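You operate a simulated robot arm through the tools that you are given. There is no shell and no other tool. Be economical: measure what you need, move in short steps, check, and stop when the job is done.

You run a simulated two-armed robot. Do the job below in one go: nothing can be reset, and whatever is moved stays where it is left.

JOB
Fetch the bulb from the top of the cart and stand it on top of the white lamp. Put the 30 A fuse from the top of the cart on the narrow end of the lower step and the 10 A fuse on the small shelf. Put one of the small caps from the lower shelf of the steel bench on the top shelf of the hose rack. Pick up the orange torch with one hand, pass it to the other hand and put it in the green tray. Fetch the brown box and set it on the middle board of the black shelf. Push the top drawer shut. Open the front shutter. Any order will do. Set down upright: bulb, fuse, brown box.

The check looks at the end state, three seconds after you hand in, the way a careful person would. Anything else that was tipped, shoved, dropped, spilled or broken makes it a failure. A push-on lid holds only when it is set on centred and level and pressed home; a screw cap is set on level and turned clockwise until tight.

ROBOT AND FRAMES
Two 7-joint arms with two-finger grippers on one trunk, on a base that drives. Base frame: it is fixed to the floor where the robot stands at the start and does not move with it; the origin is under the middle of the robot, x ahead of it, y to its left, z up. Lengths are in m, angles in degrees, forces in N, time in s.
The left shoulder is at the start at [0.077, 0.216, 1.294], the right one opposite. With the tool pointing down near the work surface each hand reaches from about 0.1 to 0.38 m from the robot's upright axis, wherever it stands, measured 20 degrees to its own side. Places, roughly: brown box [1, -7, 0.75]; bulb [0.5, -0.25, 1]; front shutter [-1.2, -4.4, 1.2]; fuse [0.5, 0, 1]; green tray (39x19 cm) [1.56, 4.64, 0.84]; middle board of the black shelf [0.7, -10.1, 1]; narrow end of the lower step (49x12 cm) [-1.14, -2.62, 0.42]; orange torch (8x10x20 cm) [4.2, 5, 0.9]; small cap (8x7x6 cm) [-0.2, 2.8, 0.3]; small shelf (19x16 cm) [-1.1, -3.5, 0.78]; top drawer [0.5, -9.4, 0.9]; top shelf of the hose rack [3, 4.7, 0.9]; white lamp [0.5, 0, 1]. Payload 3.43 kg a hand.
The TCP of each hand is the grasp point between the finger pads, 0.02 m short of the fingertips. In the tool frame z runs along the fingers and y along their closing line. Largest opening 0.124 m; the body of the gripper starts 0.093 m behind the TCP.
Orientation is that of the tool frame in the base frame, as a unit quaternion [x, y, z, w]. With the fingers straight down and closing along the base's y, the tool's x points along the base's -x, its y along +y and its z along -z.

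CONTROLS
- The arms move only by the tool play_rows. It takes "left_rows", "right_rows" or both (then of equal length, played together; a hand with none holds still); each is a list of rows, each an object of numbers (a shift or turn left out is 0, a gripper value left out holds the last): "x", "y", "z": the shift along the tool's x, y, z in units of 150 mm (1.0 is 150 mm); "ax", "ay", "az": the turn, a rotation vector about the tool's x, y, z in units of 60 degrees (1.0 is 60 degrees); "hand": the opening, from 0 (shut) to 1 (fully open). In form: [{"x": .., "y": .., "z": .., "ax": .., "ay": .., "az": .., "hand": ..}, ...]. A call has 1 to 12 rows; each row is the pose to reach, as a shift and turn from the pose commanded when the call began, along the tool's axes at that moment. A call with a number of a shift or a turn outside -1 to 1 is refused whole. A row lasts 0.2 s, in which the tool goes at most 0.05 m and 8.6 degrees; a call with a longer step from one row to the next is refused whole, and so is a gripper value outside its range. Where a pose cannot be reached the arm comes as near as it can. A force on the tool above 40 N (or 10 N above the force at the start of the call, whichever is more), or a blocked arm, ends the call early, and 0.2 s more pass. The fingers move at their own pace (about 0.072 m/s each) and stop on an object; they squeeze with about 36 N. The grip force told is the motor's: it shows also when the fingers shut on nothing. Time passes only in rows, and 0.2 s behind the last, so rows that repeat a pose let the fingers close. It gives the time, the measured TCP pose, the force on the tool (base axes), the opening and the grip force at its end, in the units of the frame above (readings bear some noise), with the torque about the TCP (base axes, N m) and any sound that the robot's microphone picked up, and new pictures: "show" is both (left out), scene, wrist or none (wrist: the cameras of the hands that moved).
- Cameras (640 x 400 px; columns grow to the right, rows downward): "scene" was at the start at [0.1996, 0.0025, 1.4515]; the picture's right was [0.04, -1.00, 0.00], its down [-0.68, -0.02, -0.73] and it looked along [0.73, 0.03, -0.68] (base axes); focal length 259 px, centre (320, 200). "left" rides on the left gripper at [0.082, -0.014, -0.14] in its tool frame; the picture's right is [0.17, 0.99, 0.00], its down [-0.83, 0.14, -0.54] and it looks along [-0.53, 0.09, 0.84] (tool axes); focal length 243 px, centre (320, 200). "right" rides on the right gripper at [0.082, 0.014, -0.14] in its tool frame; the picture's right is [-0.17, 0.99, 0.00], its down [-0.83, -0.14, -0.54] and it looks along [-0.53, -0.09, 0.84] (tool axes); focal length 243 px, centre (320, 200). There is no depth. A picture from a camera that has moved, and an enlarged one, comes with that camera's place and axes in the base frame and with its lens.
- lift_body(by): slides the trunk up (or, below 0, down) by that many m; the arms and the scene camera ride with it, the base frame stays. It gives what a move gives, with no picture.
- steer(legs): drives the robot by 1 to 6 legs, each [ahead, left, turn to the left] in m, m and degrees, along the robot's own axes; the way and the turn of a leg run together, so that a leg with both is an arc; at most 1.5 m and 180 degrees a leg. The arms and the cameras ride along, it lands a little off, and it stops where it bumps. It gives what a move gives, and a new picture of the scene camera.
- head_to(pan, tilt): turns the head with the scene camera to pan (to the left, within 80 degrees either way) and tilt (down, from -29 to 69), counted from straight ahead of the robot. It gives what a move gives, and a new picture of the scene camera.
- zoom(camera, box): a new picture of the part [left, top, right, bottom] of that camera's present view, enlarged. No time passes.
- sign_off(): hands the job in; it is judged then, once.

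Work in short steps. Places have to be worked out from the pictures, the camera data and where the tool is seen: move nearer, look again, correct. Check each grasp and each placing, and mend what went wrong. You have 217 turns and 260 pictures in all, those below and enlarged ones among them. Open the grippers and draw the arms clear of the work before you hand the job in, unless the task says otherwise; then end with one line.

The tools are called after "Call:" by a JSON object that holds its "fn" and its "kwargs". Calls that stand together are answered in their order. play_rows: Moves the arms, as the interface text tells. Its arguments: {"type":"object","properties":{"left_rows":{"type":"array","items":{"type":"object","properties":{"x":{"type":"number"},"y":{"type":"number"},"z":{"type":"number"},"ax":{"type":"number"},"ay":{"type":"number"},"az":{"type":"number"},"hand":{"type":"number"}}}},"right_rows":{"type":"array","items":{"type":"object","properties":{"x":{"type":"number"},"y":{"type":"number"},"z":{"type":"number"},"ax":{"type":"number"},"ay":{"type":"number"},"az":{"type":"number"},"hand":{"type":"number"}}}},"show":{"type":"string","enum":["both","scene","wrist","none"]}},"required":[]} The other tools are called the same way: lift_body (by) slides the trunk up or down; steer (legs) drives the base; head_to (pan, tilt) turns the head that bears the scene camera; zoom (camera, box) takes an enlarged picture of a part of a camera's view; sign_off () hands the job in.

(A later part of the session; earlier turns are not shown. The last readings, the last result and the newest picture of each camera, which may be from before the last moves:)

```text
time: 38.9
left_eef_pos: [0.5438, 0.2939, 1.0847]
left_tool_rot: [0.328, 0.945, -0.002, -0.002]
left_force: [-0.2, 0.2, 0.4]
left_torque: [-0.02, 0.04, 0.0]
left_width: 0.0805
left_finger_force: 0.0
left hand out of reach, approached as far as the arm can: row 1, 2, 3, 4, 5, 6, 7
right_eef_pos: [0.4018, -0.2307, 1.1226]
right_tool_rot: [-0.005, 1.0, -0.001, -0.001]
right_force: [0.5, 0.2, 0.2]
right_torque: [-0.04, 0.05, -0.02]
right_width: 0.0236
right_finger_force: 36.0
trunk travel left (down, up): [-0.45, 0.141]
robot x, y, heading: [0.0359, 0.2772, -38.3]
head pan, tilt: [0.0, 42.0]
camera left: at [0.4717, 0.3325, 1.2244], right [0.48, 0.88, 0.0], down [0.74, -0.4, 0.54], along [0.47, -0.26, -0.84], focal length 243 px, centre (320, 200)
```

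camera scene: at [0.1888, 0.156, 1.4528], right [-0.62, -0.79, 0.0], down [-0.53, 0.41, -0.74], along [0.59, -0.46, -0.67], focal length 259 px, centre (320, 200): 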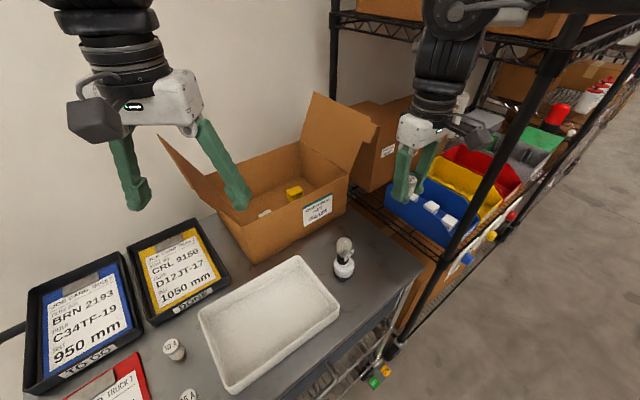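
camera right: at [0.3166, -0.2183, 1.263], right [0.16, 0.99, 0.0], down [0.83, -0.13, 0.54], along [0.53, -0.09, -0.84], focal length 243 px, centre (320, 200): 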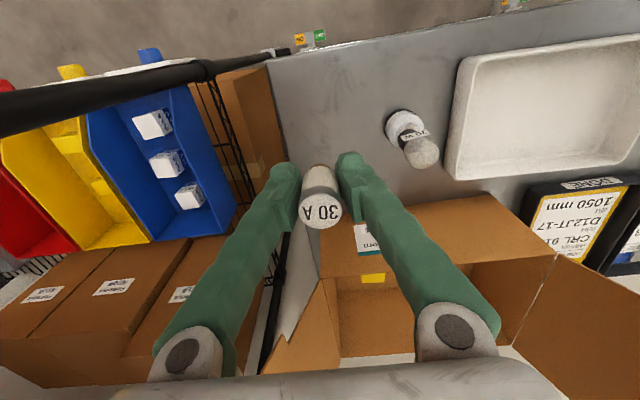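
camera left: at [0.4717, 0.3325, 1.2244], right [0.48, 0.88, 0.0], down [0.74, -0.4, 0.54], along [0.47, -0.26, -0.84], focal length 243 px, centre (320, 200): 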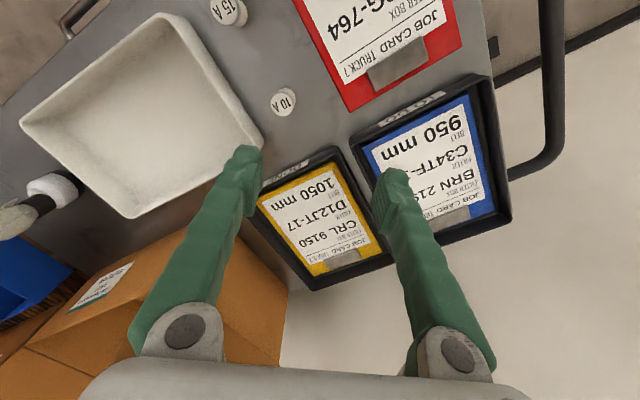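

The left arm is too close in. I back the robot 0.2 m away, then approach the 10 A fuse again.

Call:
{"fn": "steer", "kwargs": {"legs": [[-0.2, 0, 0]]}}

```text
time: 40.7
left_eef_pos: [0.3871, 0.4126, 1.085]
left_tool_rot: [0.327, 0.945, -0.001, -0.002]
left_force: [-1.1, 0.7, 0.0]
left_torque: [0.02, 0.04, 0.01]
left_width: 0.0806
left_finger_force: 0.2
right_eef_pos: [0.2454, -0.1108, 1.1215]
right_tool_rot: [-0.004, 1.0, 0.0, -0.001]
right_force: [-0.3, 0.4, -0.6]
right_torque: [0.01, -0.01, 0.01]
right_width: 0.0235
right_finger_force: 36.4
trunk travel left (down, up): [-0.45, 0.141]
robot x, y, heading: [-0.1189, 0.4018, -37.9]
head pan, tilt: [0.0, 42.0]
camera scene: at [0.0341, 0.2764, 1.4524], right [-0.62, -0.79, 0.0], down [-0.53, 0.41, -0.74], along [0.59, -0.46, -0.67], focal length 259 px, centre (320, 200)
```

scene: 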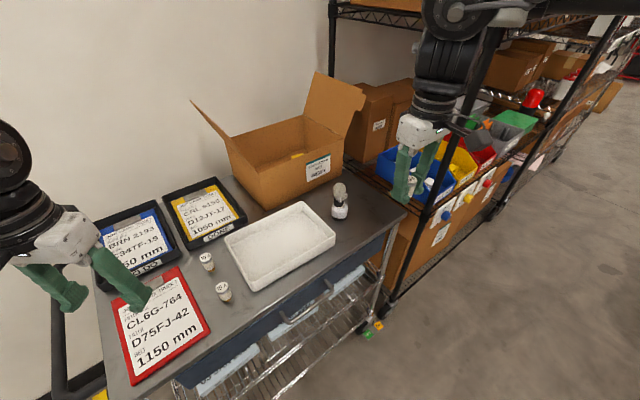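

Call:
{"fn": "play_rows", "kwargs": {"left_rows": [{"x": -0.3, "y": -0.1}, {"x": -0.6, "y": -0.2}, {"x": -0.85, "y": -0.3}, {"x": -1, "y": -0.3, "z": 0.15}, {"x": -1, "y": -0.3, "z": 0.45}, {"x": -1, "y": -0.3, "z": 0.6}], "show": "wrist"}}

```text
time: 42.1
left_eef_pos: [0.4742, 0.2847, 0.9965]
left_tool_rot: [0.327, 0.945, -0.001, -0.001]
left_force: [-0.7, 0.2, 0.8]
left_torque: [0.05, -0.02, -0.04]
left_width: 0.0806
left_finger_force: 0.1
right_eef_pos: [0.2438, -0.1104, 1.1222]
right_tool_rot: [-0.004, 1.0, -0.001, 0.001]
right_force: [0.2, 0.3, -1.0]
right_torque: [0.02, 0.0, 0.01]
right_width: 0.0232
right_finger_force: 36.1
trunk travel left (down, up): [-0.45, 0.141]
robot x, y, heading: [-0.1244, 0.4031, -38.0]
head pan, tilt: [0.0, 42.0]
camera left: at [0.4017, 0.3234, 1.1357], right [0.48, 0.88, 0.0], down [0.74, -0.4, 0.54], along [0.47, -0.26, -0.84], focal length 243 px, centre (320, 200)
```

left: 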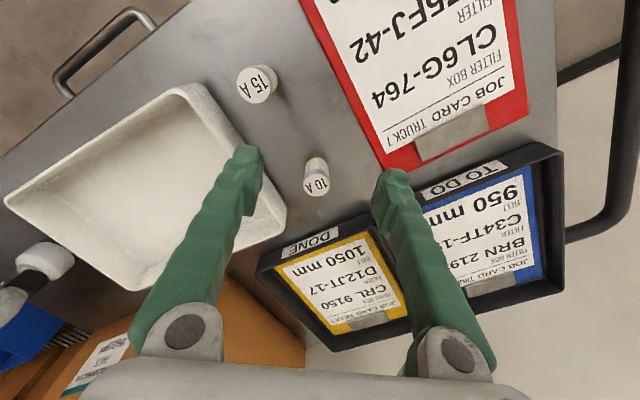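

10 A fuse at (0.498, 0.265); I shift onto it, lower, close and lift.

Call:
{"fn": "play_rows", "kwargs": {"left_rows": [{"x": -0.208}, {"x": -0.208, "z": 0.3}, {"x": -0.208, "z": 0.59}, {"x": -0.208, "z": 0.59, "hand": 0.1}, {"x": -0.208, "z": 0.59, "hand": 0.1}, {"x": -0.208, "z": 0.59, "hand": 0.1}, {"x": -0.208, "z": 0.59, "hand": 0.1}, {"x": -0.208, "z": 0.3}, {"x": -0.208, "z": 0}, {"x": -0.208, "z": -0.3}, {"x": -0.208, "z": -0.6}, {"x": -0.208, "z": -0.8}], "show": "both"}}

```text
time: 44.7
left_eef_pos: [0.4984, 0.2666, 1.1166]
left_tool_rot: [0.327, 0.945, -0.001, -0.002]
left_force: [-0.1, 0.3, -0.3]
left_torque: [0.04, 0.01, 0.01]
left_width: 0.0237
left_finger_force: 36.2
right_eef_pos: [0.2412, -0.1102, 1.1217]
right_tool_rot: [-0.004, 1.0, -0.001, 0.0]
right_force: [0.2, -0.1, -0.1]
right_torque: [0.0, -0.02, 0.01]
right_width: 0.0241
right_finger_force: 35.8
trunk travel left (down, up): [-0.45, 0.141]
robot x, y, heading: [-0.1252, 0.4008, -37.9]
head pan, tilt: [0.0, 42.0]
camera scene: at [0.0323, 0.2774, 1.4527], right [-0.62, -0.79, 0.0], down [-0.53, 0.41, -0.74], along [0.59, -0.46, -0.67], focal length 259 px, centre (320, 200)
camera left: at [0.4267, 0.3062, 1.2556], right [0.48, 0.88, 0.0], down [0.74, -0.4, 0.54], along [0.47, -0.26, -0.84], focal length 243 px, centre (320, 200)
```

scene: 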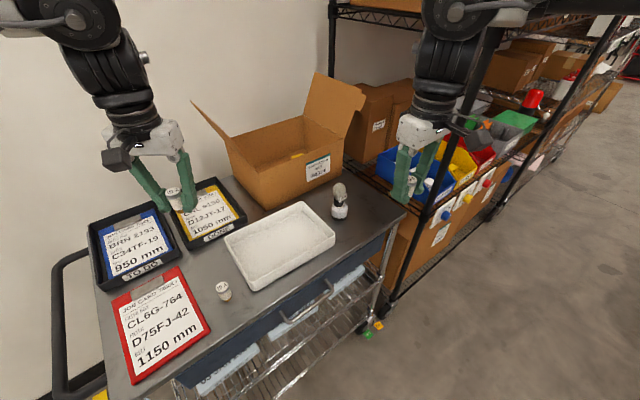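
left: 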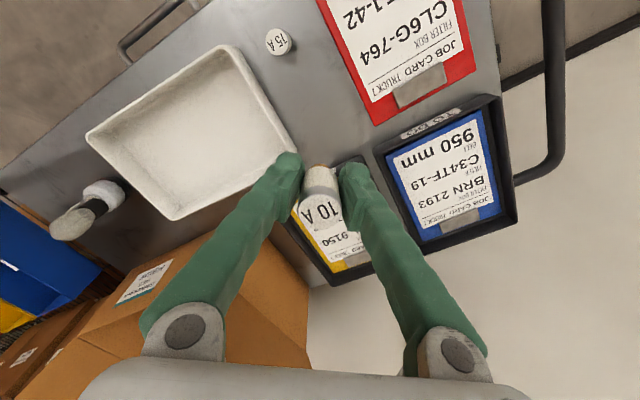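

Both fuses are held. I back away from the cart and look toward the truck along the aisle.

Call:
{"fn": "steer", "kwargs": {"legs": [[-0.25, 0, 0], [0, 0, -60]]}}

Call:
{"fn": "head_to", "kwargs": {"pan": 0, "tilt": 15}}

```text
time: 50.4
left_eef_pos: [-0.123, -0.0495, 1.1161]
left_tool_rot: [0.754, 0.657, 0.001, -0.002]
left_force: [0.0, -0.3, 0.0]
left_torque: [-0.01, 0.02, 0.03]
left_width: 0.0237
left_finger_force: 36.0
right_eef_pos: [-0.5777, -0.021, 1.1214]
right_tool_rot: [0.494, 0.87, -0.001, 0.0]
right_force: [-0.4, -0.6, -0.2]
right_torque: [0.02, 0.0, -0.02]
right_width: 0.0242
right_finger_force: 36.2
trunk travel left (down, up): [-0.45, 0.141]
robot x, y, heading: [-0.3221, 0.5574, -97.6]
head pan, tilt: [0.0, 42.0]
camera scene: at [-0.3501, 0.3557, 1.4526], right [-0.99, 0.13, 0.0], down [0.09, 0.66, -0.74], along [-0.1, -0.74, -0.67], focal length 259 px, centre (320, 200)
```

scene: 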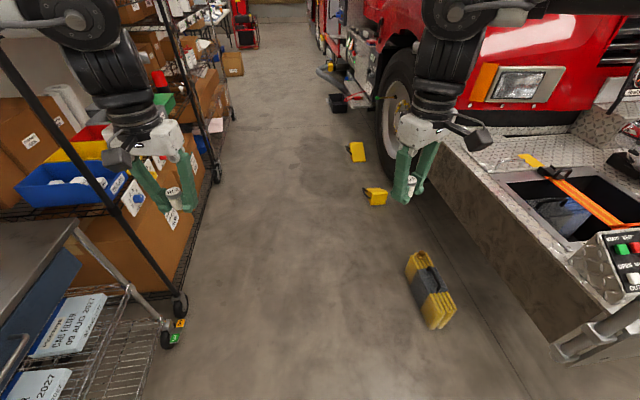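

```text
time: 51.3
left_eef_pos: [-0.1225, -0.0513, 1.1161]
left_tool_rot: [0.753, 0.658, 0.001, -0.002]
left_force: [0.4, -0.3, 0.3]
left_torque: [-0.01, -0.02, 0.03]
left_width: 0.0236
left_finger_force: 35.8
right_eef_pos: [-0.578, -0.0203, 1.1206]
right_tool_rot: [0.494, 0.869, -0.001, -0.001]
right_force: [0.1, 1.0, -0.3]
right_torque: [0.03, 0.02, -0.03]
right_width: 0.0243
right_finger_force: 36.3
trunk travel left (down, up): [-0.45, 0.141]
robot x, y, heading: [-0.3229, 0.5581, -97.7]
head pan, tilt: [0.0, 15.0]
camera scene: at [-0.3515, 0.346, 1.495], right [-0.99, 0.13, 0.0], down [0.03, 0.26, -0.97], along [-0.13, -0.96, -0.26], focal length 259 px, centre (320, 200)
```

scene: 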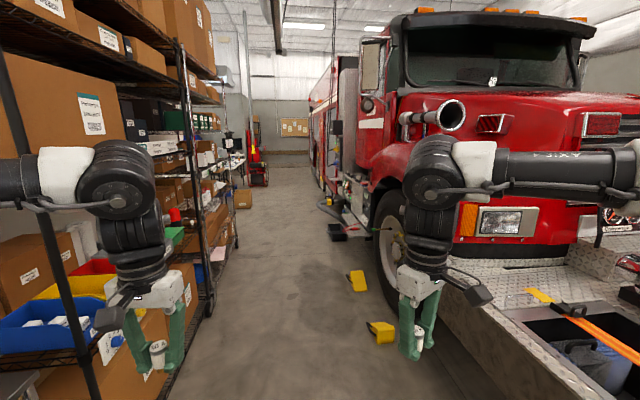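

The truck is on the right side of the aisle, with chocks near x≈-1.0. I turn to face the truck (heading 180) and slide along the aisle sideways.

Call:
{"fn": "steer", "kwargs": {"legs": [[0, 0, -82], [0, 1.2, 0]]}}

Call:
{"fn": "head_to", "kwargs": {"pan": 40, "tilt": 25}}

```text
time: 72.2
left_eef_pos: [-0.8884, -0.9151, 1.1159]
left_tool_rot: [1.0, 0.0, 0.002, -0.001]
left_force: [-0.8, 0.0, 0.3]
left_torque: [0.0, 0.03, 0.0]
left_width: 0.0243
left_finger_force: 36.2
right_eef_pos: [-0.9205, -0.4603, 1.1221]
right_tool_rot: [0.944, 0.33, 0.0, -0.001]
right_force: [0.8, 0.7, -0.3]
right_torque: [0.02, 0.01, 0.02]
right_width: 0.0242
right_finger_force: 36.2
trunk travel left (down, up): [-0.45, 0.141]
robot x, y, heading: [-0.3143, -0.6354, -179.6]
head pan, tilt: [0.0, 15.0]
camera scene: at [-0.5273, -0.6365, 1.4951], right [0.0, 1.0, 0.0], down [0.26, 0.0, -0.97], along [-0.97, 0.0, -0.26], focal length 259 px, centre (320, 200)
```

scene: 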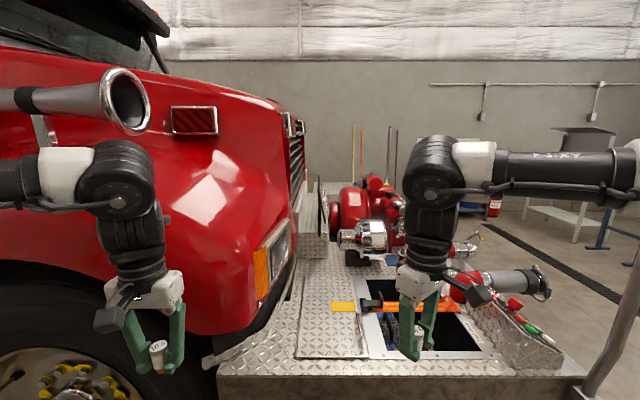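

```text
time: 73.3
left_eef_pos: [-0.888, -0.9156, 1.1151]
left_tool_rot: [1.0, 0.0, 0.001, -0.001]
left_force: [-0.9, -1.0, -0.8]
left_torque: [0.02, -0.04, 0.01]
left_width: 0.0242
left_finger_force: 36.1
right_eef_pos: [-0.9201, -0.4613, 1.1219]
right_tool_rot: [0.944, 0.331, 0.0, -0.001]
right_force: [0.3, 0.9, -0.6]
right_torque: [0.01, -0.02, 0.01]
right_width: 0.0244
right_finger_force: 36.3
trunk travel left (down, up): [-0.45, 0.141]
robot x, y, heading: [-0.3136, -0.6369, -179.8]
head pan, tilt: [40.0, 25.0]
camera scene: at [-0.5043, -0.6956, 1.4789], right [-0.64, 0.76, 0.0], down [0.32, 0.27, -0.91], along [-0.69, -0.58, -0.42], focal length 259 px, centre (320, 200)
```

scene: 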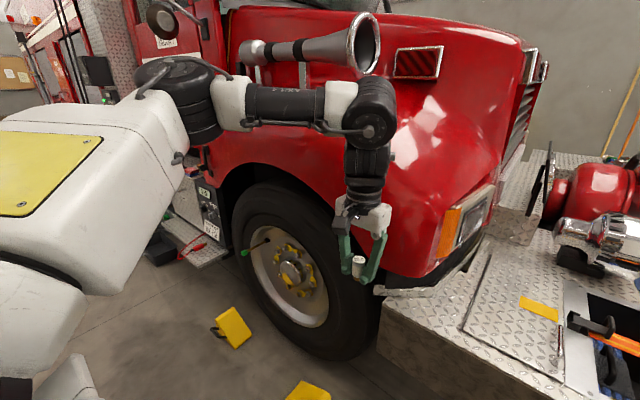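

Path still clear (chocks near the wheel are low and farther in). I slide on another 1.4 m toward the steps.

Call:
{"fn": "steer", "kwargs": {"legs": [[0, 1.4, 0]]}}

```text
time: 92.2
left_eef_pos: [-0.8712, -2.3264, 1.1158]
left_tool_rot: [1.0, 0.006, 0.001, -0.001]
left_force: [0.1, 0.5, -0.7]
left_torque: [-0.02, -0.03, -0.02]
left_width: 0.0243
left_finger_force: 35.6
right_eef_pos: [-0.9091, -1.8721, 1.1226]
right_tool_rot: [0.942, 0.337, 0.0, -0.002]
right_force: [0.1, 0.0, -0.7]
right_torque: [-0.01, -0.03, 0.0]
right_width: 0.0243
right_finger_force: 36.2
trunk travel left (down, up): [-0.45, 0.141]
robot x, y, heading: [-0.2983, -2.0406, -179.1]
head pan, tilt: [40.0, 25.0]
camera scene: at [-0.4901, -2.1029, 1.4788], right [-0.65, 0.76, 0.0], down [0.32, 0.28, -0.91], along [-0.68, -0.59, -0.42], focal length 259 px, centre (320, 200)
```

scene: 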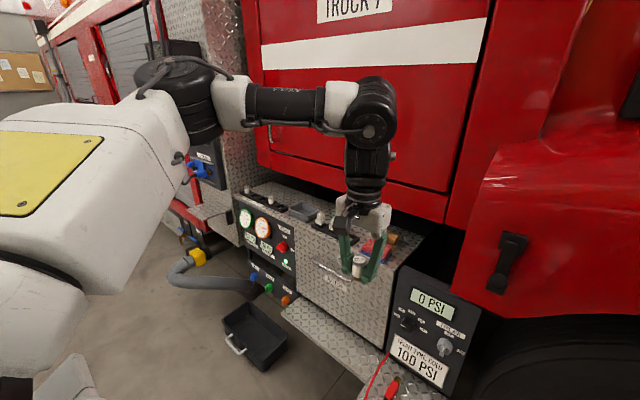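

The steps are now in view. I slide 0.5 m more and look down at them.

Call:
{"fn": "steer", "kwargs": {"legs": [[0, 0.5, 0]]}}

Call:
{"fn": "head_to", "kwargs": {"pan": 0, "tilt": 50}}

```text
time: 99.3
left_eef_pos: [-0.8653, -2.8276, 1.1154]
left_tool_rot: [1.0, 0.004, 0.002, -0.001]
left_force: [-0.1, -0.1, 0.1]
left_torque: [0.0, -0.02, -0.01]
left_width: 0.0244
left_finger_force: 36.1
right_eef_pos: [-0.9009, -2.3717, 1.122]
right_tool_rot: [0.943, 0.334, 0.0, -0.001]
right_force: [-0.2, 0.2, 0.6]
right_torque: [-0.01, 0.03, 0.0]
right_width: 0.0245
right_finger_force: 35.7
trunk travel left (down, up): [-0.45, 0.141]
robot x, y, heading: [-0.2936, -2.5449, -179.4]
head pan, tilt: [40.0, 25.0]
camera scene: at [-0.4832, -2.6037, 1.4788], right [-0.65, 0.76, 0.0], down [0.32, 0.28, -0.91], along [-0.69, -0.59, -0.42], focal length 259 px, centre (320, 200)
```

scene: 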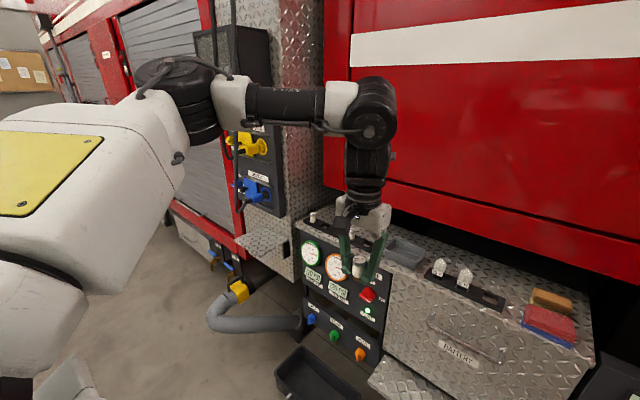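

```text
time: 100.4
left_eef_pos: [-0.8659, -2.8271, 1.115]
left_tool_rot: [1.0, 0.004, 0.002, -0.001]
left_force: [0.2, 0.2, 0.0]
left_torque: [0.02, 0.0, 0.01]
left_width: 0.0243
left_finger_force: 36.1
right_eef_pos: [-0.9003, -2.3728, 1.1214]
right_tool_rot: [0.942, 0.335, -0.001, -0.002]
right_force: [-0.1, -0.3, -0.6]
right_torque: [-0.02, -0.02, 0.0]
right_width: 0.0242
right_finger_force: 36.5
trunk travel left (down, up): [-0.45, 0.141]
robot x, y, heading: [-0.2923, -2.5413, -179.6]
head pan, tilt: [0.0, 50.0]
camera scene: at [-0.4904, -2.5448, 1.4414], right [-0.01, 1.0, 0.0], down [0.77, 0.01, -0.64], along [-0.64, -0.01, -0.77], focal length 259 px, centre (320, 200)
```

scene: 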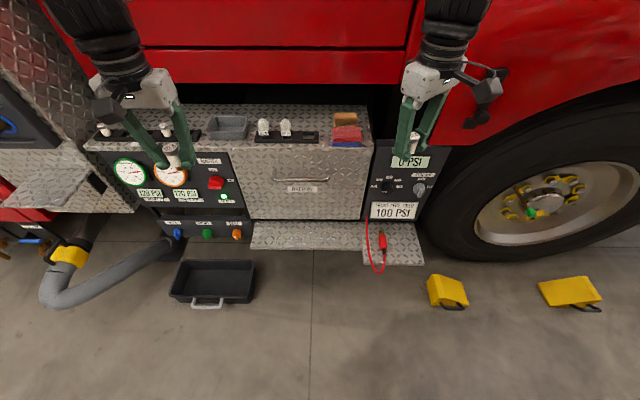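

Call:
{"fn": "zoom", "kwargs": {"camera": "scene", "box": [220, 190, 440, 280]}}

Call:
{"fn": "zoom", "kwargs": {"camera": "scene", "box": [0, 90, 240, 250]}}

```text
2.91 times, centred on (330, 235) of scene
camera zoom: at [-0.4904, -2.5448, 1.4414], right [-0.01, 1.0, 0.0], down [0.77, 0.01, -0.64], along [-0.64, -0.01, -0.77], focal length 753 px, centre (291, 98)
```

zoom: 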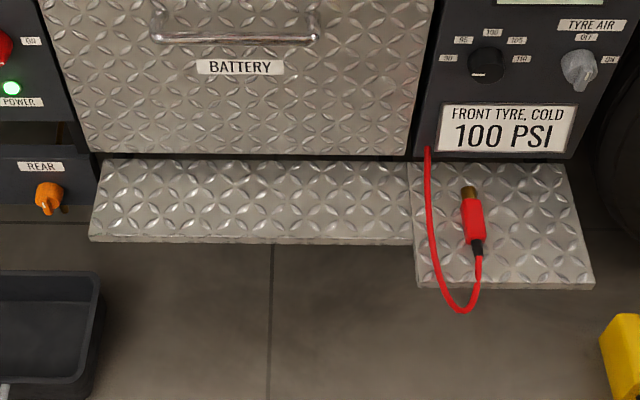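

```text
2.50 times, centred on (120, 170) of scene
camera zoom: at [-0.4904, -2.5448, 1.4414], right [-0.01, 1.0, 0.0], down [0.77, 0.01, -0.64], along [-0.64, -0.01, -0.77], focal length 648 px, centre (820, 275)
```

zoom: 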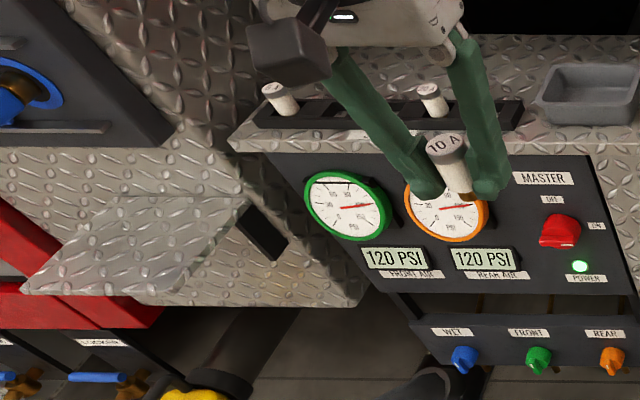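

The narrow part of the lower step spans y≈-2.87…-2.36, x≈-1.20…-1.07 at z≈0.42. I pull both hands back 0.1 m, square the right tool, then shift the base and lower the trunk.

Call:
{"fn": "play_rows", "kwargs": {"right_rows": [{"x": 0.13, "y": 0.1, "az": 0.13}, {"x": 0.26, "y": 0.21, "az": 0.26}, {"x": 0.39, "y": 0.31, "az": 0.39}, {"x": 0.517, "y": 0.42, "az": 0.52}, {"x": 0.517, "y": 0.42, "az": 0.65}], "left_rows": [{"x": 0.13}, {"x": 0.26}, {"x": 0.4}, {"x": 0.55}, {"x": 0.66}], "show": "none"}}

Call:
{"fn": "steer", "kwargs": {"legs": [[0.2, 0.1, 0]]}}

Call:
{"fn": "lift_body", "kwargs": {"by": -0.4}}

```text
time: 101.6
left_eef_pos: [-0.7677, -2.8262, 1.1165]
left_tool_rot: [1.0, 0.004, 0.001, -0.001]
left_force: [-0.2, 0.3, -0.9]
left_torque: [0.0, 0.0, -0.02]
left_width: 0.0244
left_finger_force: 36.0
right_eef_pos: [-0.8003, -2.3723, 1.1227]
right_tool_rot: [0.999, 0.035, 0.0, -0.001]
right_force: [0.8, 0.3, -0.5]
right_torque: [0.0, -0.04, 0.02]
right_width: 0.0243
right_finger_force: 35.8
right hand out of reach, approached as far as the arm can: row 5
trunk travel left (down, up): [-0.45, 0.141]
robot x, y, heading: [-0.2935, -2.5414, -179.3]
head pan, tilt: [0.0, 50.0]
```

```text
time: 103.6
left_eef_pos: [-0.9677, -2.9273, 1.1171]
left_tool_rot: [1.0, 0.004, 0.0, -0.001]
left_force: [0.2, 1.1, 0.1]
left_torque: [-0.07, 0.0, -0.03]
left_width: 0.0241
left_finger_force: 36.2
right_eef_pos: [-1.003, -2.4748, 1.1224]
right_tool_rot: [0.999, 0.035, 0.0, 0.0]
right_force: [0.1, 0.1, -0.3]
right_torque: [-0.02, 0.01, 0.01]
right_width: 0.0241
right_finger_force: 35.7
trunk travel left (down, up): [-0.45, 0.141]
robot x, y, heading: [-0.4981, -2.6423, -179.1]
head pan, tilt: [0.0, 50.0]
camera scene: at [-0.6913, -2.6467, 1.4415], right [-0.01, 1.0, 0.0], down [0.77, 0.01, -0.64], along [-0.64, -0.01, -0.77], focal length 259 px, centre (320, 200)
```

scene: 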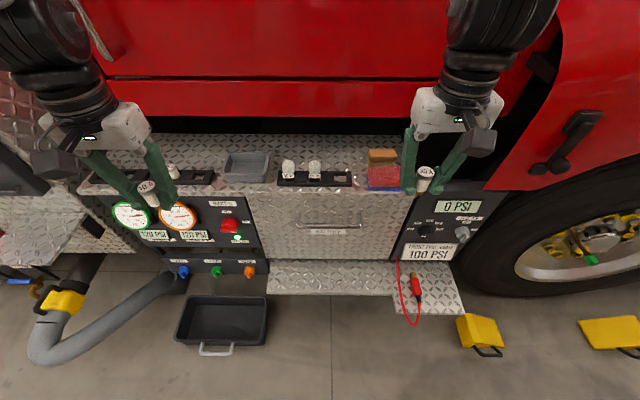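

```text
time: 107.4
left_eef_pos: [-0.994, -2.9299, 0.6463]
left_tool_rot: [0.997, 0.004, 0.083, -0.001]
left_force: [-0.8, -0.6, 0.2]
left_torque: [-0.02, 0.02, 0.02]
left_width: 0.0242
left_finger_force: 35.5
right_eef_pos: [-1.0281, -2.4739, 0.6207]
right_tool_rot: [0.992, 0.035, 0.118, 0.003]
right_force: [1.3, -1.0, 0.1]
right_torque: [-0.05, 0.0, 0.01]
right_width: 0.0243
right_finger_force: 36.8
trunk travel left (down, up): [-0.05, 0.541]
robot x, y, heading: [-0.4922, -2.6457, -179.3]
head pan, tilt: [0.0, 50.0]
```

The hands tilted during lowering, so something touched the arms. I look around before continuing.

Call:
{"fn": "head_to", "kwargs": {"pan": -45, "tilt": 40}}

```text
time: 108.6
left_eef_pos: [-0.9933, -2.9282, 0.6462]
left_tool_rot: [0.997, 0.004, 0.083, -0.003]
left_force: [-0.1, -0.1, -1.6]
left_torque: [0.0, 0.0, 0.0]
left_width: 0.0243
left_finger_force: 35.6
right_eef_pos: [-1.0299, -2.4761, 0.6192]
right_tool_rot: [0.992, 0.036, 0.118, 0.002]
right_force: [0.2, 0.2, -0.2]
right_torque: [-0.04, -0.01, -0.01]
right_width: 0.0243
right_finger_force: 36.0
trunk travel left (down, up): [-0.05, 0.541]
robot x, y, heading: [-0.4965, -2.6437, -179.5]
head pan, tilt: [-45.0, 40.0]
camera scene: at [-0.8038, -2.5887, 1.0287], right [0.7, 0.72, 0.0], down [0.46, -0.45, -0.77], along [-0.55, 0.53, -0.64], focal length 259 px, centre (320, 200)
```

scene: 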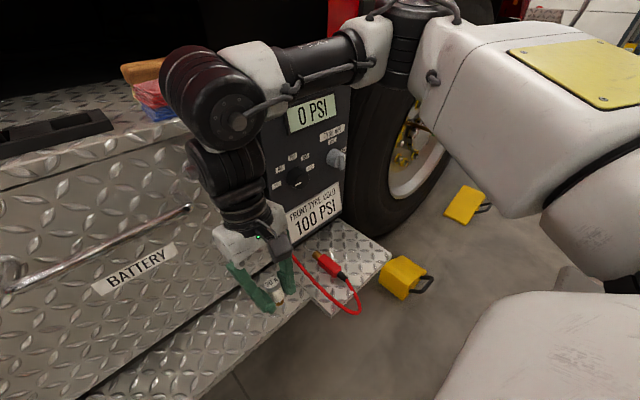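

Right wrist seems pitched over the box. I level both tools while lifting and pulling back a little.

Call:
{"fn": "play_rows", "kwargs": {"right_rows": [{"x": 0.1, "z": -0.15, "ay": -0.08, "az": 0.02}, {"x": 0.15, "z": -0.25, "ay": -0.16, "az": 0.04}, {"x": 0.15, "z": -0.25, "ay": -0.225, "az": 0.067}], "left_rows": [{"x": 0.1, "z": -0.15, "ay": -0.05}, {"x": 0.2, "z": -0.25, "ay": -0.11}, {"x": 0.25, "z": -0.25, "ay": -0.159}], "show": "none"}}

Call:
{"fn": "head_to", "kwargs": {"pan": 0, "tilt": 50}}

```text
time: 109.4
left_eef_pos: [-0.9927, -2.9593, 0.6896]
left_tool_rot: [1.0, 0.001, 0.001, -0.004]
left_force: [0.2, 0.2, 0.6]
left_torque: [-0.03, 0.04, -0.01]
left_width: 0.0243
left_finger_force: 36.0
left hand out of reach, approached as far as the arm can: row 1, 2, 3
right_eef_pos: [-1.0664, -2.4292, 0.6754]
right_tool_rot: [0.999, 0.01, 0.032, 0.003]
right_force: [-0.2, -0.4, -0.3]
right_torque: [-0.01, 0.03, 0.02]
right_width: 0.0245
right_finger_force: 35.7
right hand out of reach, approached as far as the arm can: row 1, 2, 3
trunk travel left (down, up): [-0.05, 0.541]
robot x, y, heading: [-0.4962, -2.6458, -179.2]
head pan, tilt: [-45.0, 40.0]
```

```text
time: 110.5
left_eef_pos: [-0.9942, -2.9596, 0.6883]
left_tool_rot: [1.0, 0.002, 0.002, -0.005]
left_force: [0.4, -0.2, 0.2]
left_torque: [0.03, -0.02, 0.01]
left_width: 0.0241
left_finger_force: 36.0
right_eef_pos: [-1.0669, -2.4316, 0.6757]
right_tool_rot: [0.999, 0.01, 0.032, 0.002]
right_force: [0.4, -0.3, -0.9]
right_torque: [0.01, 0.0, 0.02]
right_width: 0.0243
right_finger_force: 36.2
trunk travel left (down, up): [-0.05, 0.541]
robot x, y, heading: [-0.4941, -2.6452, -179.3]
head pan, tilt: [0.0, 50.0]
camera scene: at [-0.8199, -2.6488, 1.0145], right [-0.01, 1.0, 0.0], down [0.77, 0.01, -0.64], along [-0.64, -0.01, -0.77], focal length 259 px, centre (320, 200)
```

scene: 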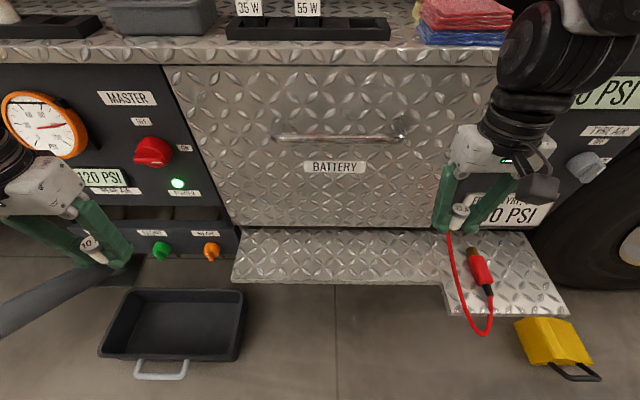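

The trunk leans forward when low, so the hands are now too close in. I back up 0.17 m and look.

Call:
{"fn": "steer", "kwargs": {"legs": [[-0.17, 0, 0]]}}

```text
time: 112.1
left_eef_pos: [-0.827, -2.9577, 0.6884]
left_tool_rot: [1.0, 0.001, 0.0, -0.006]
left_force: [0.3, -0.1, -0.1]
left_torque: [-0.03, 0.0, -0.02]
left_width: 0.0243
left_finger_force: 35.3
right_eef_pos: [-0.8995, -2.4291, 0.6755]
right_tool_rot: [0.999, 0.011, 0.032, 0.002]
right_force: [0.1, 0.2, -0.2]
right_torque: [-0.03, 0.0, 0.0]
right_width: 0.0242
right_finger_force: 35.5
trunk travel left (down, up): [-0.05, 0.541]
robot x, y, heading: [-0.3261, -2.6418, -179.1]
head pan, tilt: [0.0, 50.0]
camera scene: at [-0.6522, -2.6469, 1.0147], right [-0.01, 1.0, 0.0], down [0.77, 0.01, -0.64], along [-0.64, -0.01, -0.77], focal length 259 px, centre (320, 200)
```

scene: 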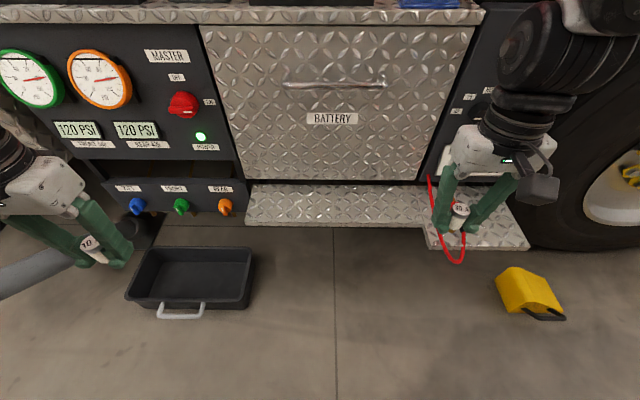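

Now room is there. Right hand levels and moves toward (-1.115, -2.47) above the step.

Call:
{"fn": "play_rows", "kwargs": {"right_rows": [{"x": -0.25, "y": 0.1, "ay": -0.03}, {"x": -0.5, "y": 0.2, "ay": -0.061, "az": 0.02}, {"x": -0.75, "y": 0.27, "ay": -0.061, "az": 0.02}, {"x": -0.95, "y": 0.27, "ay": -0.061, "az": 0.02}], "show": "wrist"}}

```text
time: 113.1
left_eef_pos: [-0.8266, -2.9566, 0.6878]
left_tool_rot: [1.0, 0.002, 0.002, -0.005]
left_force: [-0.2, 0.4, -0.6]
left_torque: [0.03, -0.01, 0.01]
left_width: 0.0245
left_finger_force: 35.5
right_eef_pos: [-1.0398, -2.472, 0.6638]
right_tool_rot: [1.0, 0.0, 0.002, 0.003]
right_force: [-0.7, -0.1, -0.9]
right_torque: [0.01, 0.0, -0.03]
right_width: 0.0245
right_finger_force: 36.0
trunk travel left (down, up): [-0.05, 0.541]
robot x, y, heading: [-0.3291, -2.6388, -179.3]
head pan, tilt: [0.0, 50.0]
camera right: at [-0.9588, -2.4845, 0.8052], right [-0.17, -0.99, 0.0], down [-0.83, 0.14, 0.54], along [-0.53, 0.09, -0.84], focal length 243 px, centre (320, 200)
```

right: 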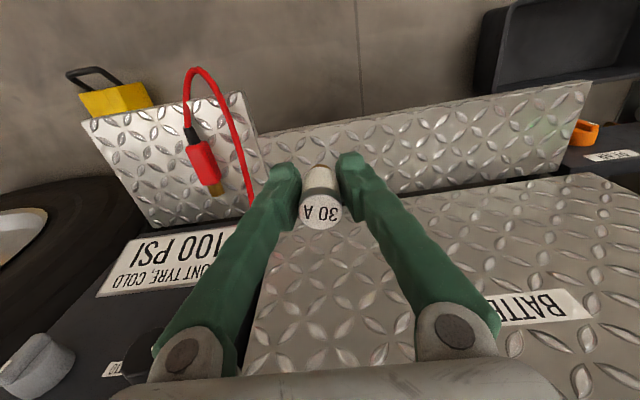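

Step lies x -1.06…-1.21. I move to x=-1.115 and lower to z≈0.51.

Call:
{"fn": "play_rows", "kwargs": {"right_rows": [{"x": -0.25}, {"x": -0.5, "y": -0.03}, {"x": -0.5, "y": -0.03, "z": 0.3}, {"x": -0.5, "y": -0.03, "z": 0.6}, {"x": -0.5, "y": -0.03, "z": 0.9}, {"x": -0.5, "y": -0.03, "z": 1}], "show": "both"}}

```text
time: 114.5
left_eef_pos: [-0.8269, -2.9567, 0.6875]
left_tool_rot: [1.0, 0.002, 0.002, -0.006]
left_force: [0.1, -0.5, -0.1]
left_torque: [0.0, -0.01, -0.02]
left_width: 0.0241
left_finger_force: 36.7
right_eef_pos: [-1.1159, -2.4696, 0.516]
right_tool_rot: [1.0, 0.0, 0.002, 0.002]
right_force: [-0.2, -0.5, -1.0]
right_torque: [0.0, -0.01, 0.02]
right_width: 0.0243
right_finger_force: 35.7
trunk travel left (down, up): [-0.05, 0.541]
robot x, y, heading: [-0.3258, -2.6392, -179.5]
head pan, tilt: [0.0, 50.0]
camera scene: at [-0.6526, -2.6469, 1.0146], right [-0.01, 1.0, 0.0], down [0.77, 0.01, -0.64], along [-0.64, -0.01, -0.77], focal length 259 px, centre (320, 200)
camera right: at [-1.0341, -2.4825, 0.6564], right [-0.17, -0.99, 0.01], down [-0.83, 0.14, 0.54], along [-0.53, 0.09, -0.84], focal length 243 px, centre (320, 200)
```

scene: 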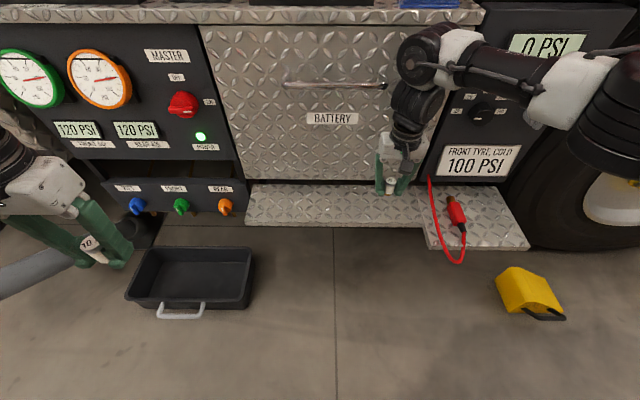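
right: 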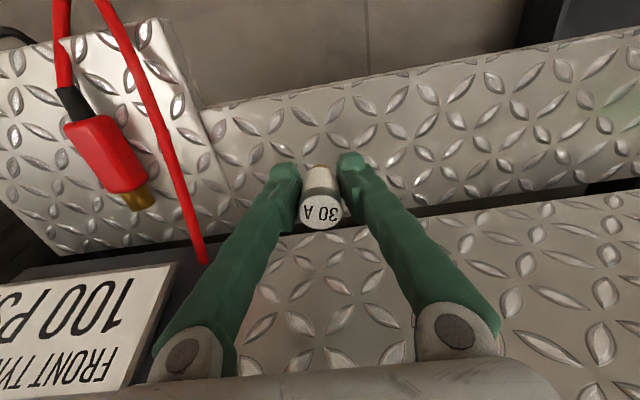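

Good. I lower by 5 cm to just above the expected contact, then finely.

Call:
{"fn": "play_rows", "kwargs": {"right_rows": [{"z": 0.2}, {"z": 0.34}, {"z": 0.36}, {"z": 0.38}, {"z": 0.4}], "show": "none"}}

```text
time: 115.7
left_eef_pos: [-0.8265, -2.9575, 0.6888]
left_tool_rot: [1.0, 0.002, 0.002, -0.005]
left_force: [1.2, 0.2, -0.7]
left_torque: [0.01, 0.04, 0.0]
left_width: 0.0244
left_finger_force: 35.4
right_eef_pos: [-1.1161, -2.4695, 0.4555]
right_tool_rot: [1.0, 0.0, 0.001, 0.003]
right_force: [-0.1, 0.1, -0.3]
right_torque: [-0.02, 0.01, -0.04]
right_width: 0.0242
right_finger_force: 36.0
trunk travel left (down, up): [-0.05, 0.541]
robot x, y, heading: [-0.3296, -2.6416, -178.9]
head pan, tilt: [0.0, 50.0]
```

Call:
{"fn": "play_rows", "kwargs": {"right_rows": [{"z": 0.02}, {"z": 0.04}, {"z": 0.06}], "show": "wrist"}}

```text
time: 116.5
left_eef_pos: [-0.8245, -2.9575, 0.6892]
left_tool_rot: [1.0, 0.002, 0.0, -0.005]
left_force: [0.4, -0.3, -0.9]
left_torque: [0.0, 0.02, -0.04]
left_width: 0.024
left_finger_force: 36.0
right_eef_pos: [-1.1161, -2.4686, 0.4513]
right_tool_rot: [1.0, -0.001, -0.002, 0.003]
right_force: [2.6, 2.5, 26.6]
right_torque: [0.03, -0.05, 0.0]
right_width: 0.0245
right_finger_force: 36.2
trunk travel left (down, up): [-0.05, 0.541]
robot x, y, heading: [-0.3273, -2.6422, -179.4]
head pan, tilt: [0.0, 50.0]
camera right: at [-1.0333, -2.4823, 0.5903], right [-0.17, -0.99, 0.01], down [-0.83, 0.14, 0.54], along [-0.53, 0.09, -0.84], focal length 243 px, centre (320, 200)
```

right: 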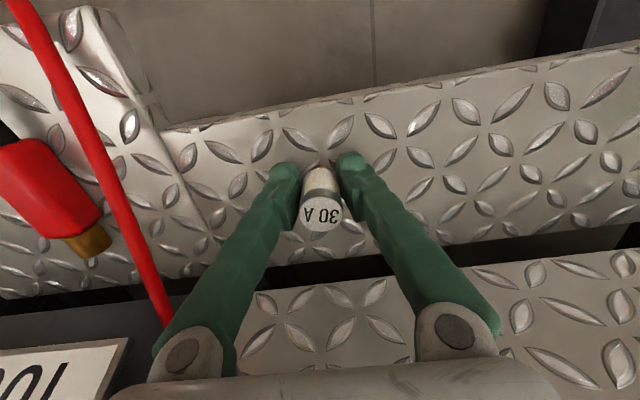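

Contact at 26 N. I ease off slightly, open, and lift straight up.

Call:
{"fn": "play_rows", "kwargs": {"right_rows": [{"z": -0.02}, {"z": -0.02, "hand": 0.4}, {"z": -0.02, "hand": 0.5}, {"z": -0.02, "hand": 0.5}, {"z": -0.3}, {"z": -0.6}, {"z": -0.9}], "show": "both"}}

```text
time: 118.1
left_eef_pos: [-0.8248, -2.9578, 0.6891]
left_tool_rot: [1.0, 0.002, 0.001, -0.005]
left_force: [0.6, 0.0, 0.0]
left_torque: [0.0, 0.02, -0.01]
left_width: 0.0243
left_finger_force: 35.8
right_eef_pos: [-1.114, -2.4681, 0.5839]
right_tool_rot: [1.0, 0.0, 0.001, 0.001]
right_force: [0.3, -0.9, -0.2]
right_torque: [0.03, 0.04, 0.02]
right_width: 0.0617
right_finger_force: 0.0
trunk travel left (down, up): [-0.05, 0.541]
robot x, y, heading: [-0.3304, -2.641, -179.2]
head pan, tilt: [0.0, 50.0]
camera scene: at [-0.6518, -2.6472, 1.0148], right [-0.01, 1.0, 0.0], down [0.77, 0.01, -0.64], along [-0.64, -0.01, -0.77], focal length 259 px, centre (320, 200)
camera right: at [-1.0325, -2.4818, 0.7228], right [-0.17, -0.99, 0.0], down [-0.83, 0.14, 0.54], along [-0.53, 0.09, -0.84], focal length 243 px, centre (320, 200)
```

scene: 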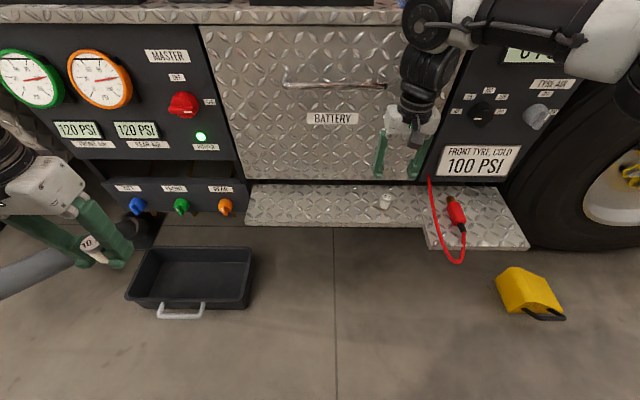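
right: 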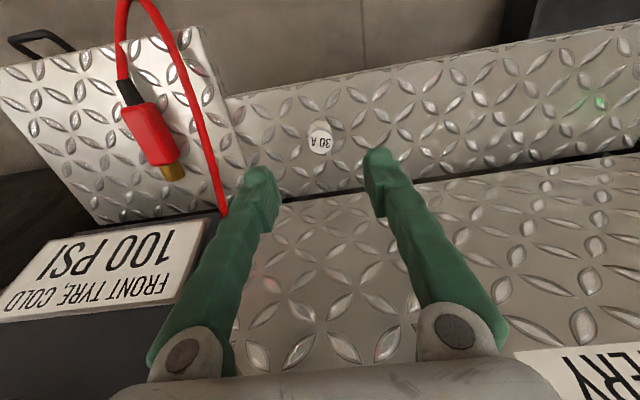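

The 30 A fuse stands on the narrow end. I back off, raise the trunk, and head for the small shelf.

Call:
{"fn": "steer", "kwargs": {"legs": [[-0.2, 0, 0]]}}

Call:
{"fn": "lift_body", "kwargs": {"by": 0.4}}

Call:
{"fn": "steer", "kwargs": {"legs": [[0, 0.9, 0]]}}

```text
time: 120.0
left_eef_pos: [-0.6266, -2.954, 0.6874]
left_tool_rot: [1.0, 0.001, 0.002, -0.005]
left_force: [0.3, -0.6, -0.4]
left_torque: [0.02, 0.05, -0.05]
left_width: 0.0242
left_finger_force: 36.2
right_eef_pos: [-0.9148, -2.466, 0.5824]
right_tool_rot: [1.0, 0.0, 0.001, 0.003]
right_force: [-0.4, -0.3, 0.4]
right_torque: [0.02, 0.01, 0.01]
right_width: 0.0621
right_finger_force: 0.0
trunk travel left (down, up): [-0.05, 0.541]
robot x, y, heading: [-0.1245, -2.6419, -179.0]
head pan, tilt: [0.0, 50.0]
camera scene: at [-0.452, -2.6444, 1.0147], right [-0.01, 1.0, 0.0], down [0.77, 0.01, -0.64], along [-0.64, -0.01, -0.77], focal length 259 px, centre (320, 200)
```

scene: 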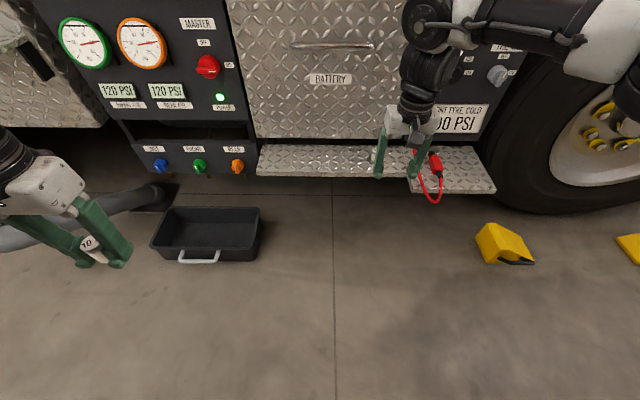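

```text
time: 123.8
left_eef_pos: [-0.6265, -2.955, 1.0877]
left_tool_rot: [1.0, 0.002, 0.002, -0.006]
left_force: [0.6, -0.1, -0.5]
left_torque: [-0.03, -0.02, -0.03]
left_width: 0.0246
left_finger_force: 36.3
right_eef_pos: [-0.9268, -2.4655, 1.085]
right_tool_rot: [0.997, 0.0, -0.076, 0.004]
right_force: [0.1, -0.3, -0.4]
right_torque: [-0.01, -0.01, -0.01]
right_width: 0.0618
right_finger_force: 0.1
trunk travel left (down, up): [-0.45, 0.141]
robot x, y, heading: [-0.1292, -2.6385, -179.1]
head pan, tilt: [0.0, 50.0]
```

```text
time: 136.2
left_eef_pos: [-0.6162, -3.8555, 1.0871]
left_tool_rot: [1.0, 0.001, 0.002, -0.005]
left_force: [0.4, -0.4, -0.2]
left_torque: [-0.01, -0.01, -0.01]
left_width: 0.0245
left_finger_force: 35.6
right_eef_pos: [-0.9149, -3.3661, 1.0858]
right_tool_rot: [0.997, -0.002, -0.077, 0.003]
right_force: [-0.8, 0.6, -0.2]
right_torque: [-0.01, 0.0, -0.02]
right_width: 0.0618
right_finger_force: 0.0
trunk travel left (down, up): [-0.45, 0.141]
robot x, y, heading: [-0.1185, -3.5421, -179.4]
head pan, tilt: [0.0, 50.0]
camera scene: at [-0.314, -3.5442, 1.4413], right [-0.01, 1.0, 0.0], down [0.77, 0.01, -0.64], along [-0.64, -0.01, -0.77], focal length 259 px, centre (320, 200)
```

scene: 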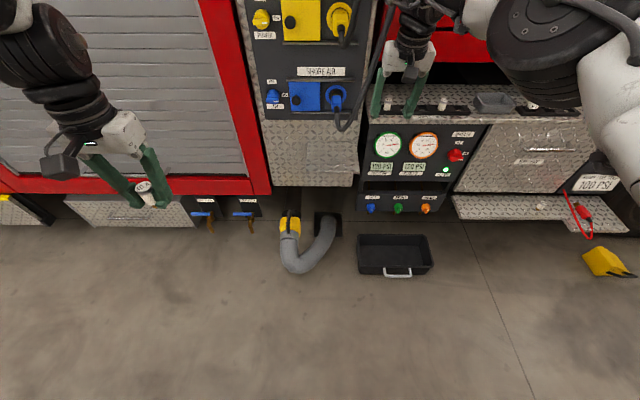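

Call:
{"fn": "zoom", "kwargs": {"camera": "scene", "box": [220, 80, 400, 210]}}

```text
3.08 times, centred on (310, 145) of scene
camera zoom: at [-0.314, -3.5442, 1.4413], right [-0.01, 1.0, 0.0], down [0.77, 0.01, -0.64], along [-0.64, -0.01, -0.77], focal length 797 px, centre (351, 369)
```

zoom: 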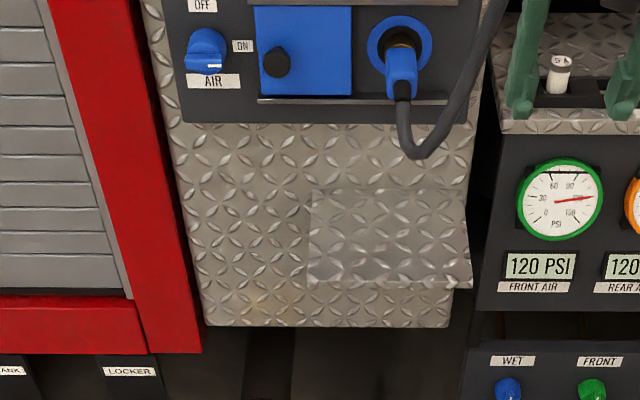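

The small shelf spans x≈-0.99…-1.17, y≈-3.61…-3.41 at z≈0.78. First I pull the right hand back and level it.

Call:
{"fn": "play_rows", "kwargs": {"right_rows": [{"x": 0.25, "y": -0.1, "ay": 0.05}, {"x": 0.5, "y": -0.3, "ay": 0.1}, {"x": 0.75, "y": -0.5, "ay": 0.147}, {"x": 1, "y": -0.6, "z": -0.1, "ay": 0.147}], "show": "none"}}

Call:
{"fn": "play_rows", "kwargs": {"right_rows": [{"x": 0.25, "y": -0.1, "z": -0.1}, {"x": 0.5, "y": -0.2, "z": -0.2}, {"x": 0.75, "y": -0.3, "z": -0.3}, {"x": 0.9, "y": -0.4, "z": -0.4}], "show": "none"}}

Call:
{"fn": "steer", "kwargs": {"legs": [[0.25, -0.2, 0]]}}

```text
time: 137.2
left_eef_pos: [-0.6156, -3.8532, 1.0889]
left_tool_rot: [1.0, 0.0, 0.001, -0.005]
left_force: [0.6, 0.9, -0.3]
left_torque: [-0.05, 0.03, -0.02]
left_width: 0.0242
left_finger_force: 36.2
right_eef_pos: [-0.7638, -3.2752, 1.0777]
right_tool_rot: [1.0, -0.002, -0.002, 0.005]
right_force: [0.0, -0.3, -0.8]
right_torque: [-0.04, 0.02, 0.02]
right_width: 0.0621
right_finger_force: 0.0
trunk travel left (down, up): [-0.45, 0.141]
robot x, y, heading: [-0.1165, -3.5419, -179.4]
head pan, tilt: [0.0, 50.0]
```

```text
time: 138.2
left_eef_pos: [-0.6154, -3.8549, 1.088]
left_tool_rot: [1.0, 0.001, 0.0, -0.005]
left_force: [0.6, -0.2, 0.0]
left_torque: [0.0, 0.01, 0.01]
left_width: 0.0243
left_finger_force: 35.8
right_eef_pos: [-0.6287, -3.2147, 1.1365]
right_tool_rot: [1.0, -0.002, 0.001, 0.005]
right_force: [-0.9, -0.5, 0.7]
right_torque: [0.03, 0.02, 0.03]
right_width: 0.0619
right_finger_force: 0.1
trunk travel left (down, up): [-0.45, 0.141]
robot x, y, heading: [-0.1185, -3.5406, -179.3]
head pan, tilt: [0.0, 50.0]
```

```text
time: 141.5
left_eef_pos: [-0.8665, -3.6578, 1.0878]
left_tool_rot: [1.0, 0.0, 0.002, -0.005]
left_force: [-0.2, 0.4, -1.0]
left_torque: [0.0, 0.02, 0.01]
left_width: 0.0243
left_finger_force: 36.1
right_eef_pos: [-0.8809, -3.0184, 1.1363]
right_tool_rot: [1.0, -0.001, 0.0, 0.003]
right_force: [-0.1, -0.1, -0.4]
right_torque: [0.0, 0.02, 0.0]
right_width: 0.062
right_finger_force: 0.0
trunk travel left (down, up): [-0.45, 0.141]
robot x, y, heading: [-0.366, -3.3402, -179.3]
head pan, tilt: [0.0, 50.0]
camera scene: at [-0.5643, -3.3459, 1.4414], right [-0.01, 1.0, 0.0], down [0.77, 0.01, -0.64], along [-0.64, -0.01, -0.77], focal length 259 px, centre (320, 200)
```

scene: 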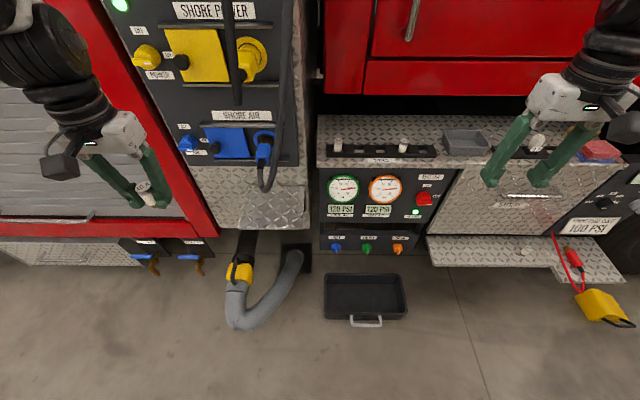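

The hanging air cable near the shelf needs care; I zoom in to place it.

Call:
{"fn": "zoom", "kwargs": {"camera": "scene", "box": [190, 90, 350, 250]}}

Call:
{"fn": "zoom", "kwargs": {"camera": "left", "box": [0, 0, 640, 400]}}

```text
2.50 times, centred on (270, 170) of scene
camera zoom: at [-0.5643, -3.3459, 1.4414], right [-0.01, 1.0, 0.0], down [0.77, 0.01, -0.64], along [-0.64, -0.01, -0.77], focal length 648 px, centre (445, 275)
```

zoom: 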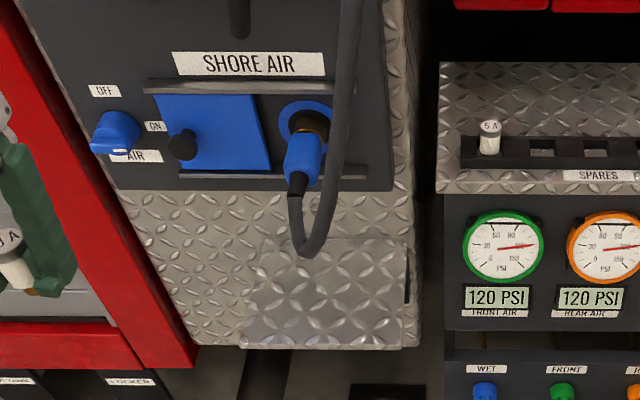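

```text
1.00 times, centred on (320, 200) of left (not enlarged: the box is as wide or as high as the picture)
camera zoom: at [-0.7848, -3.6456, 1.2279], right [0.17, -0.99, -0.01], down [-0.83, -0.15, 0.54], along [-0.53, -0.08, -0.84], focal length 243 px, centre (320, 200)
```

zoom: 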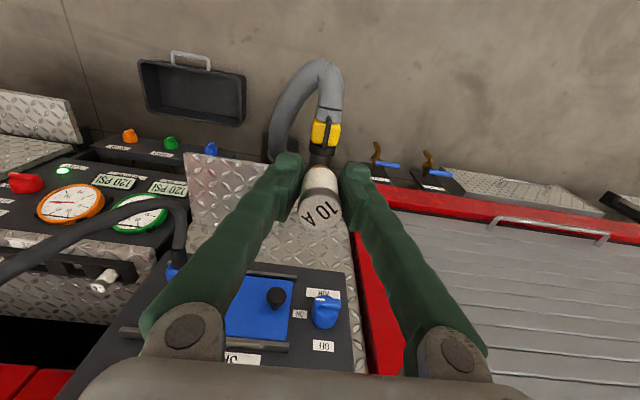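

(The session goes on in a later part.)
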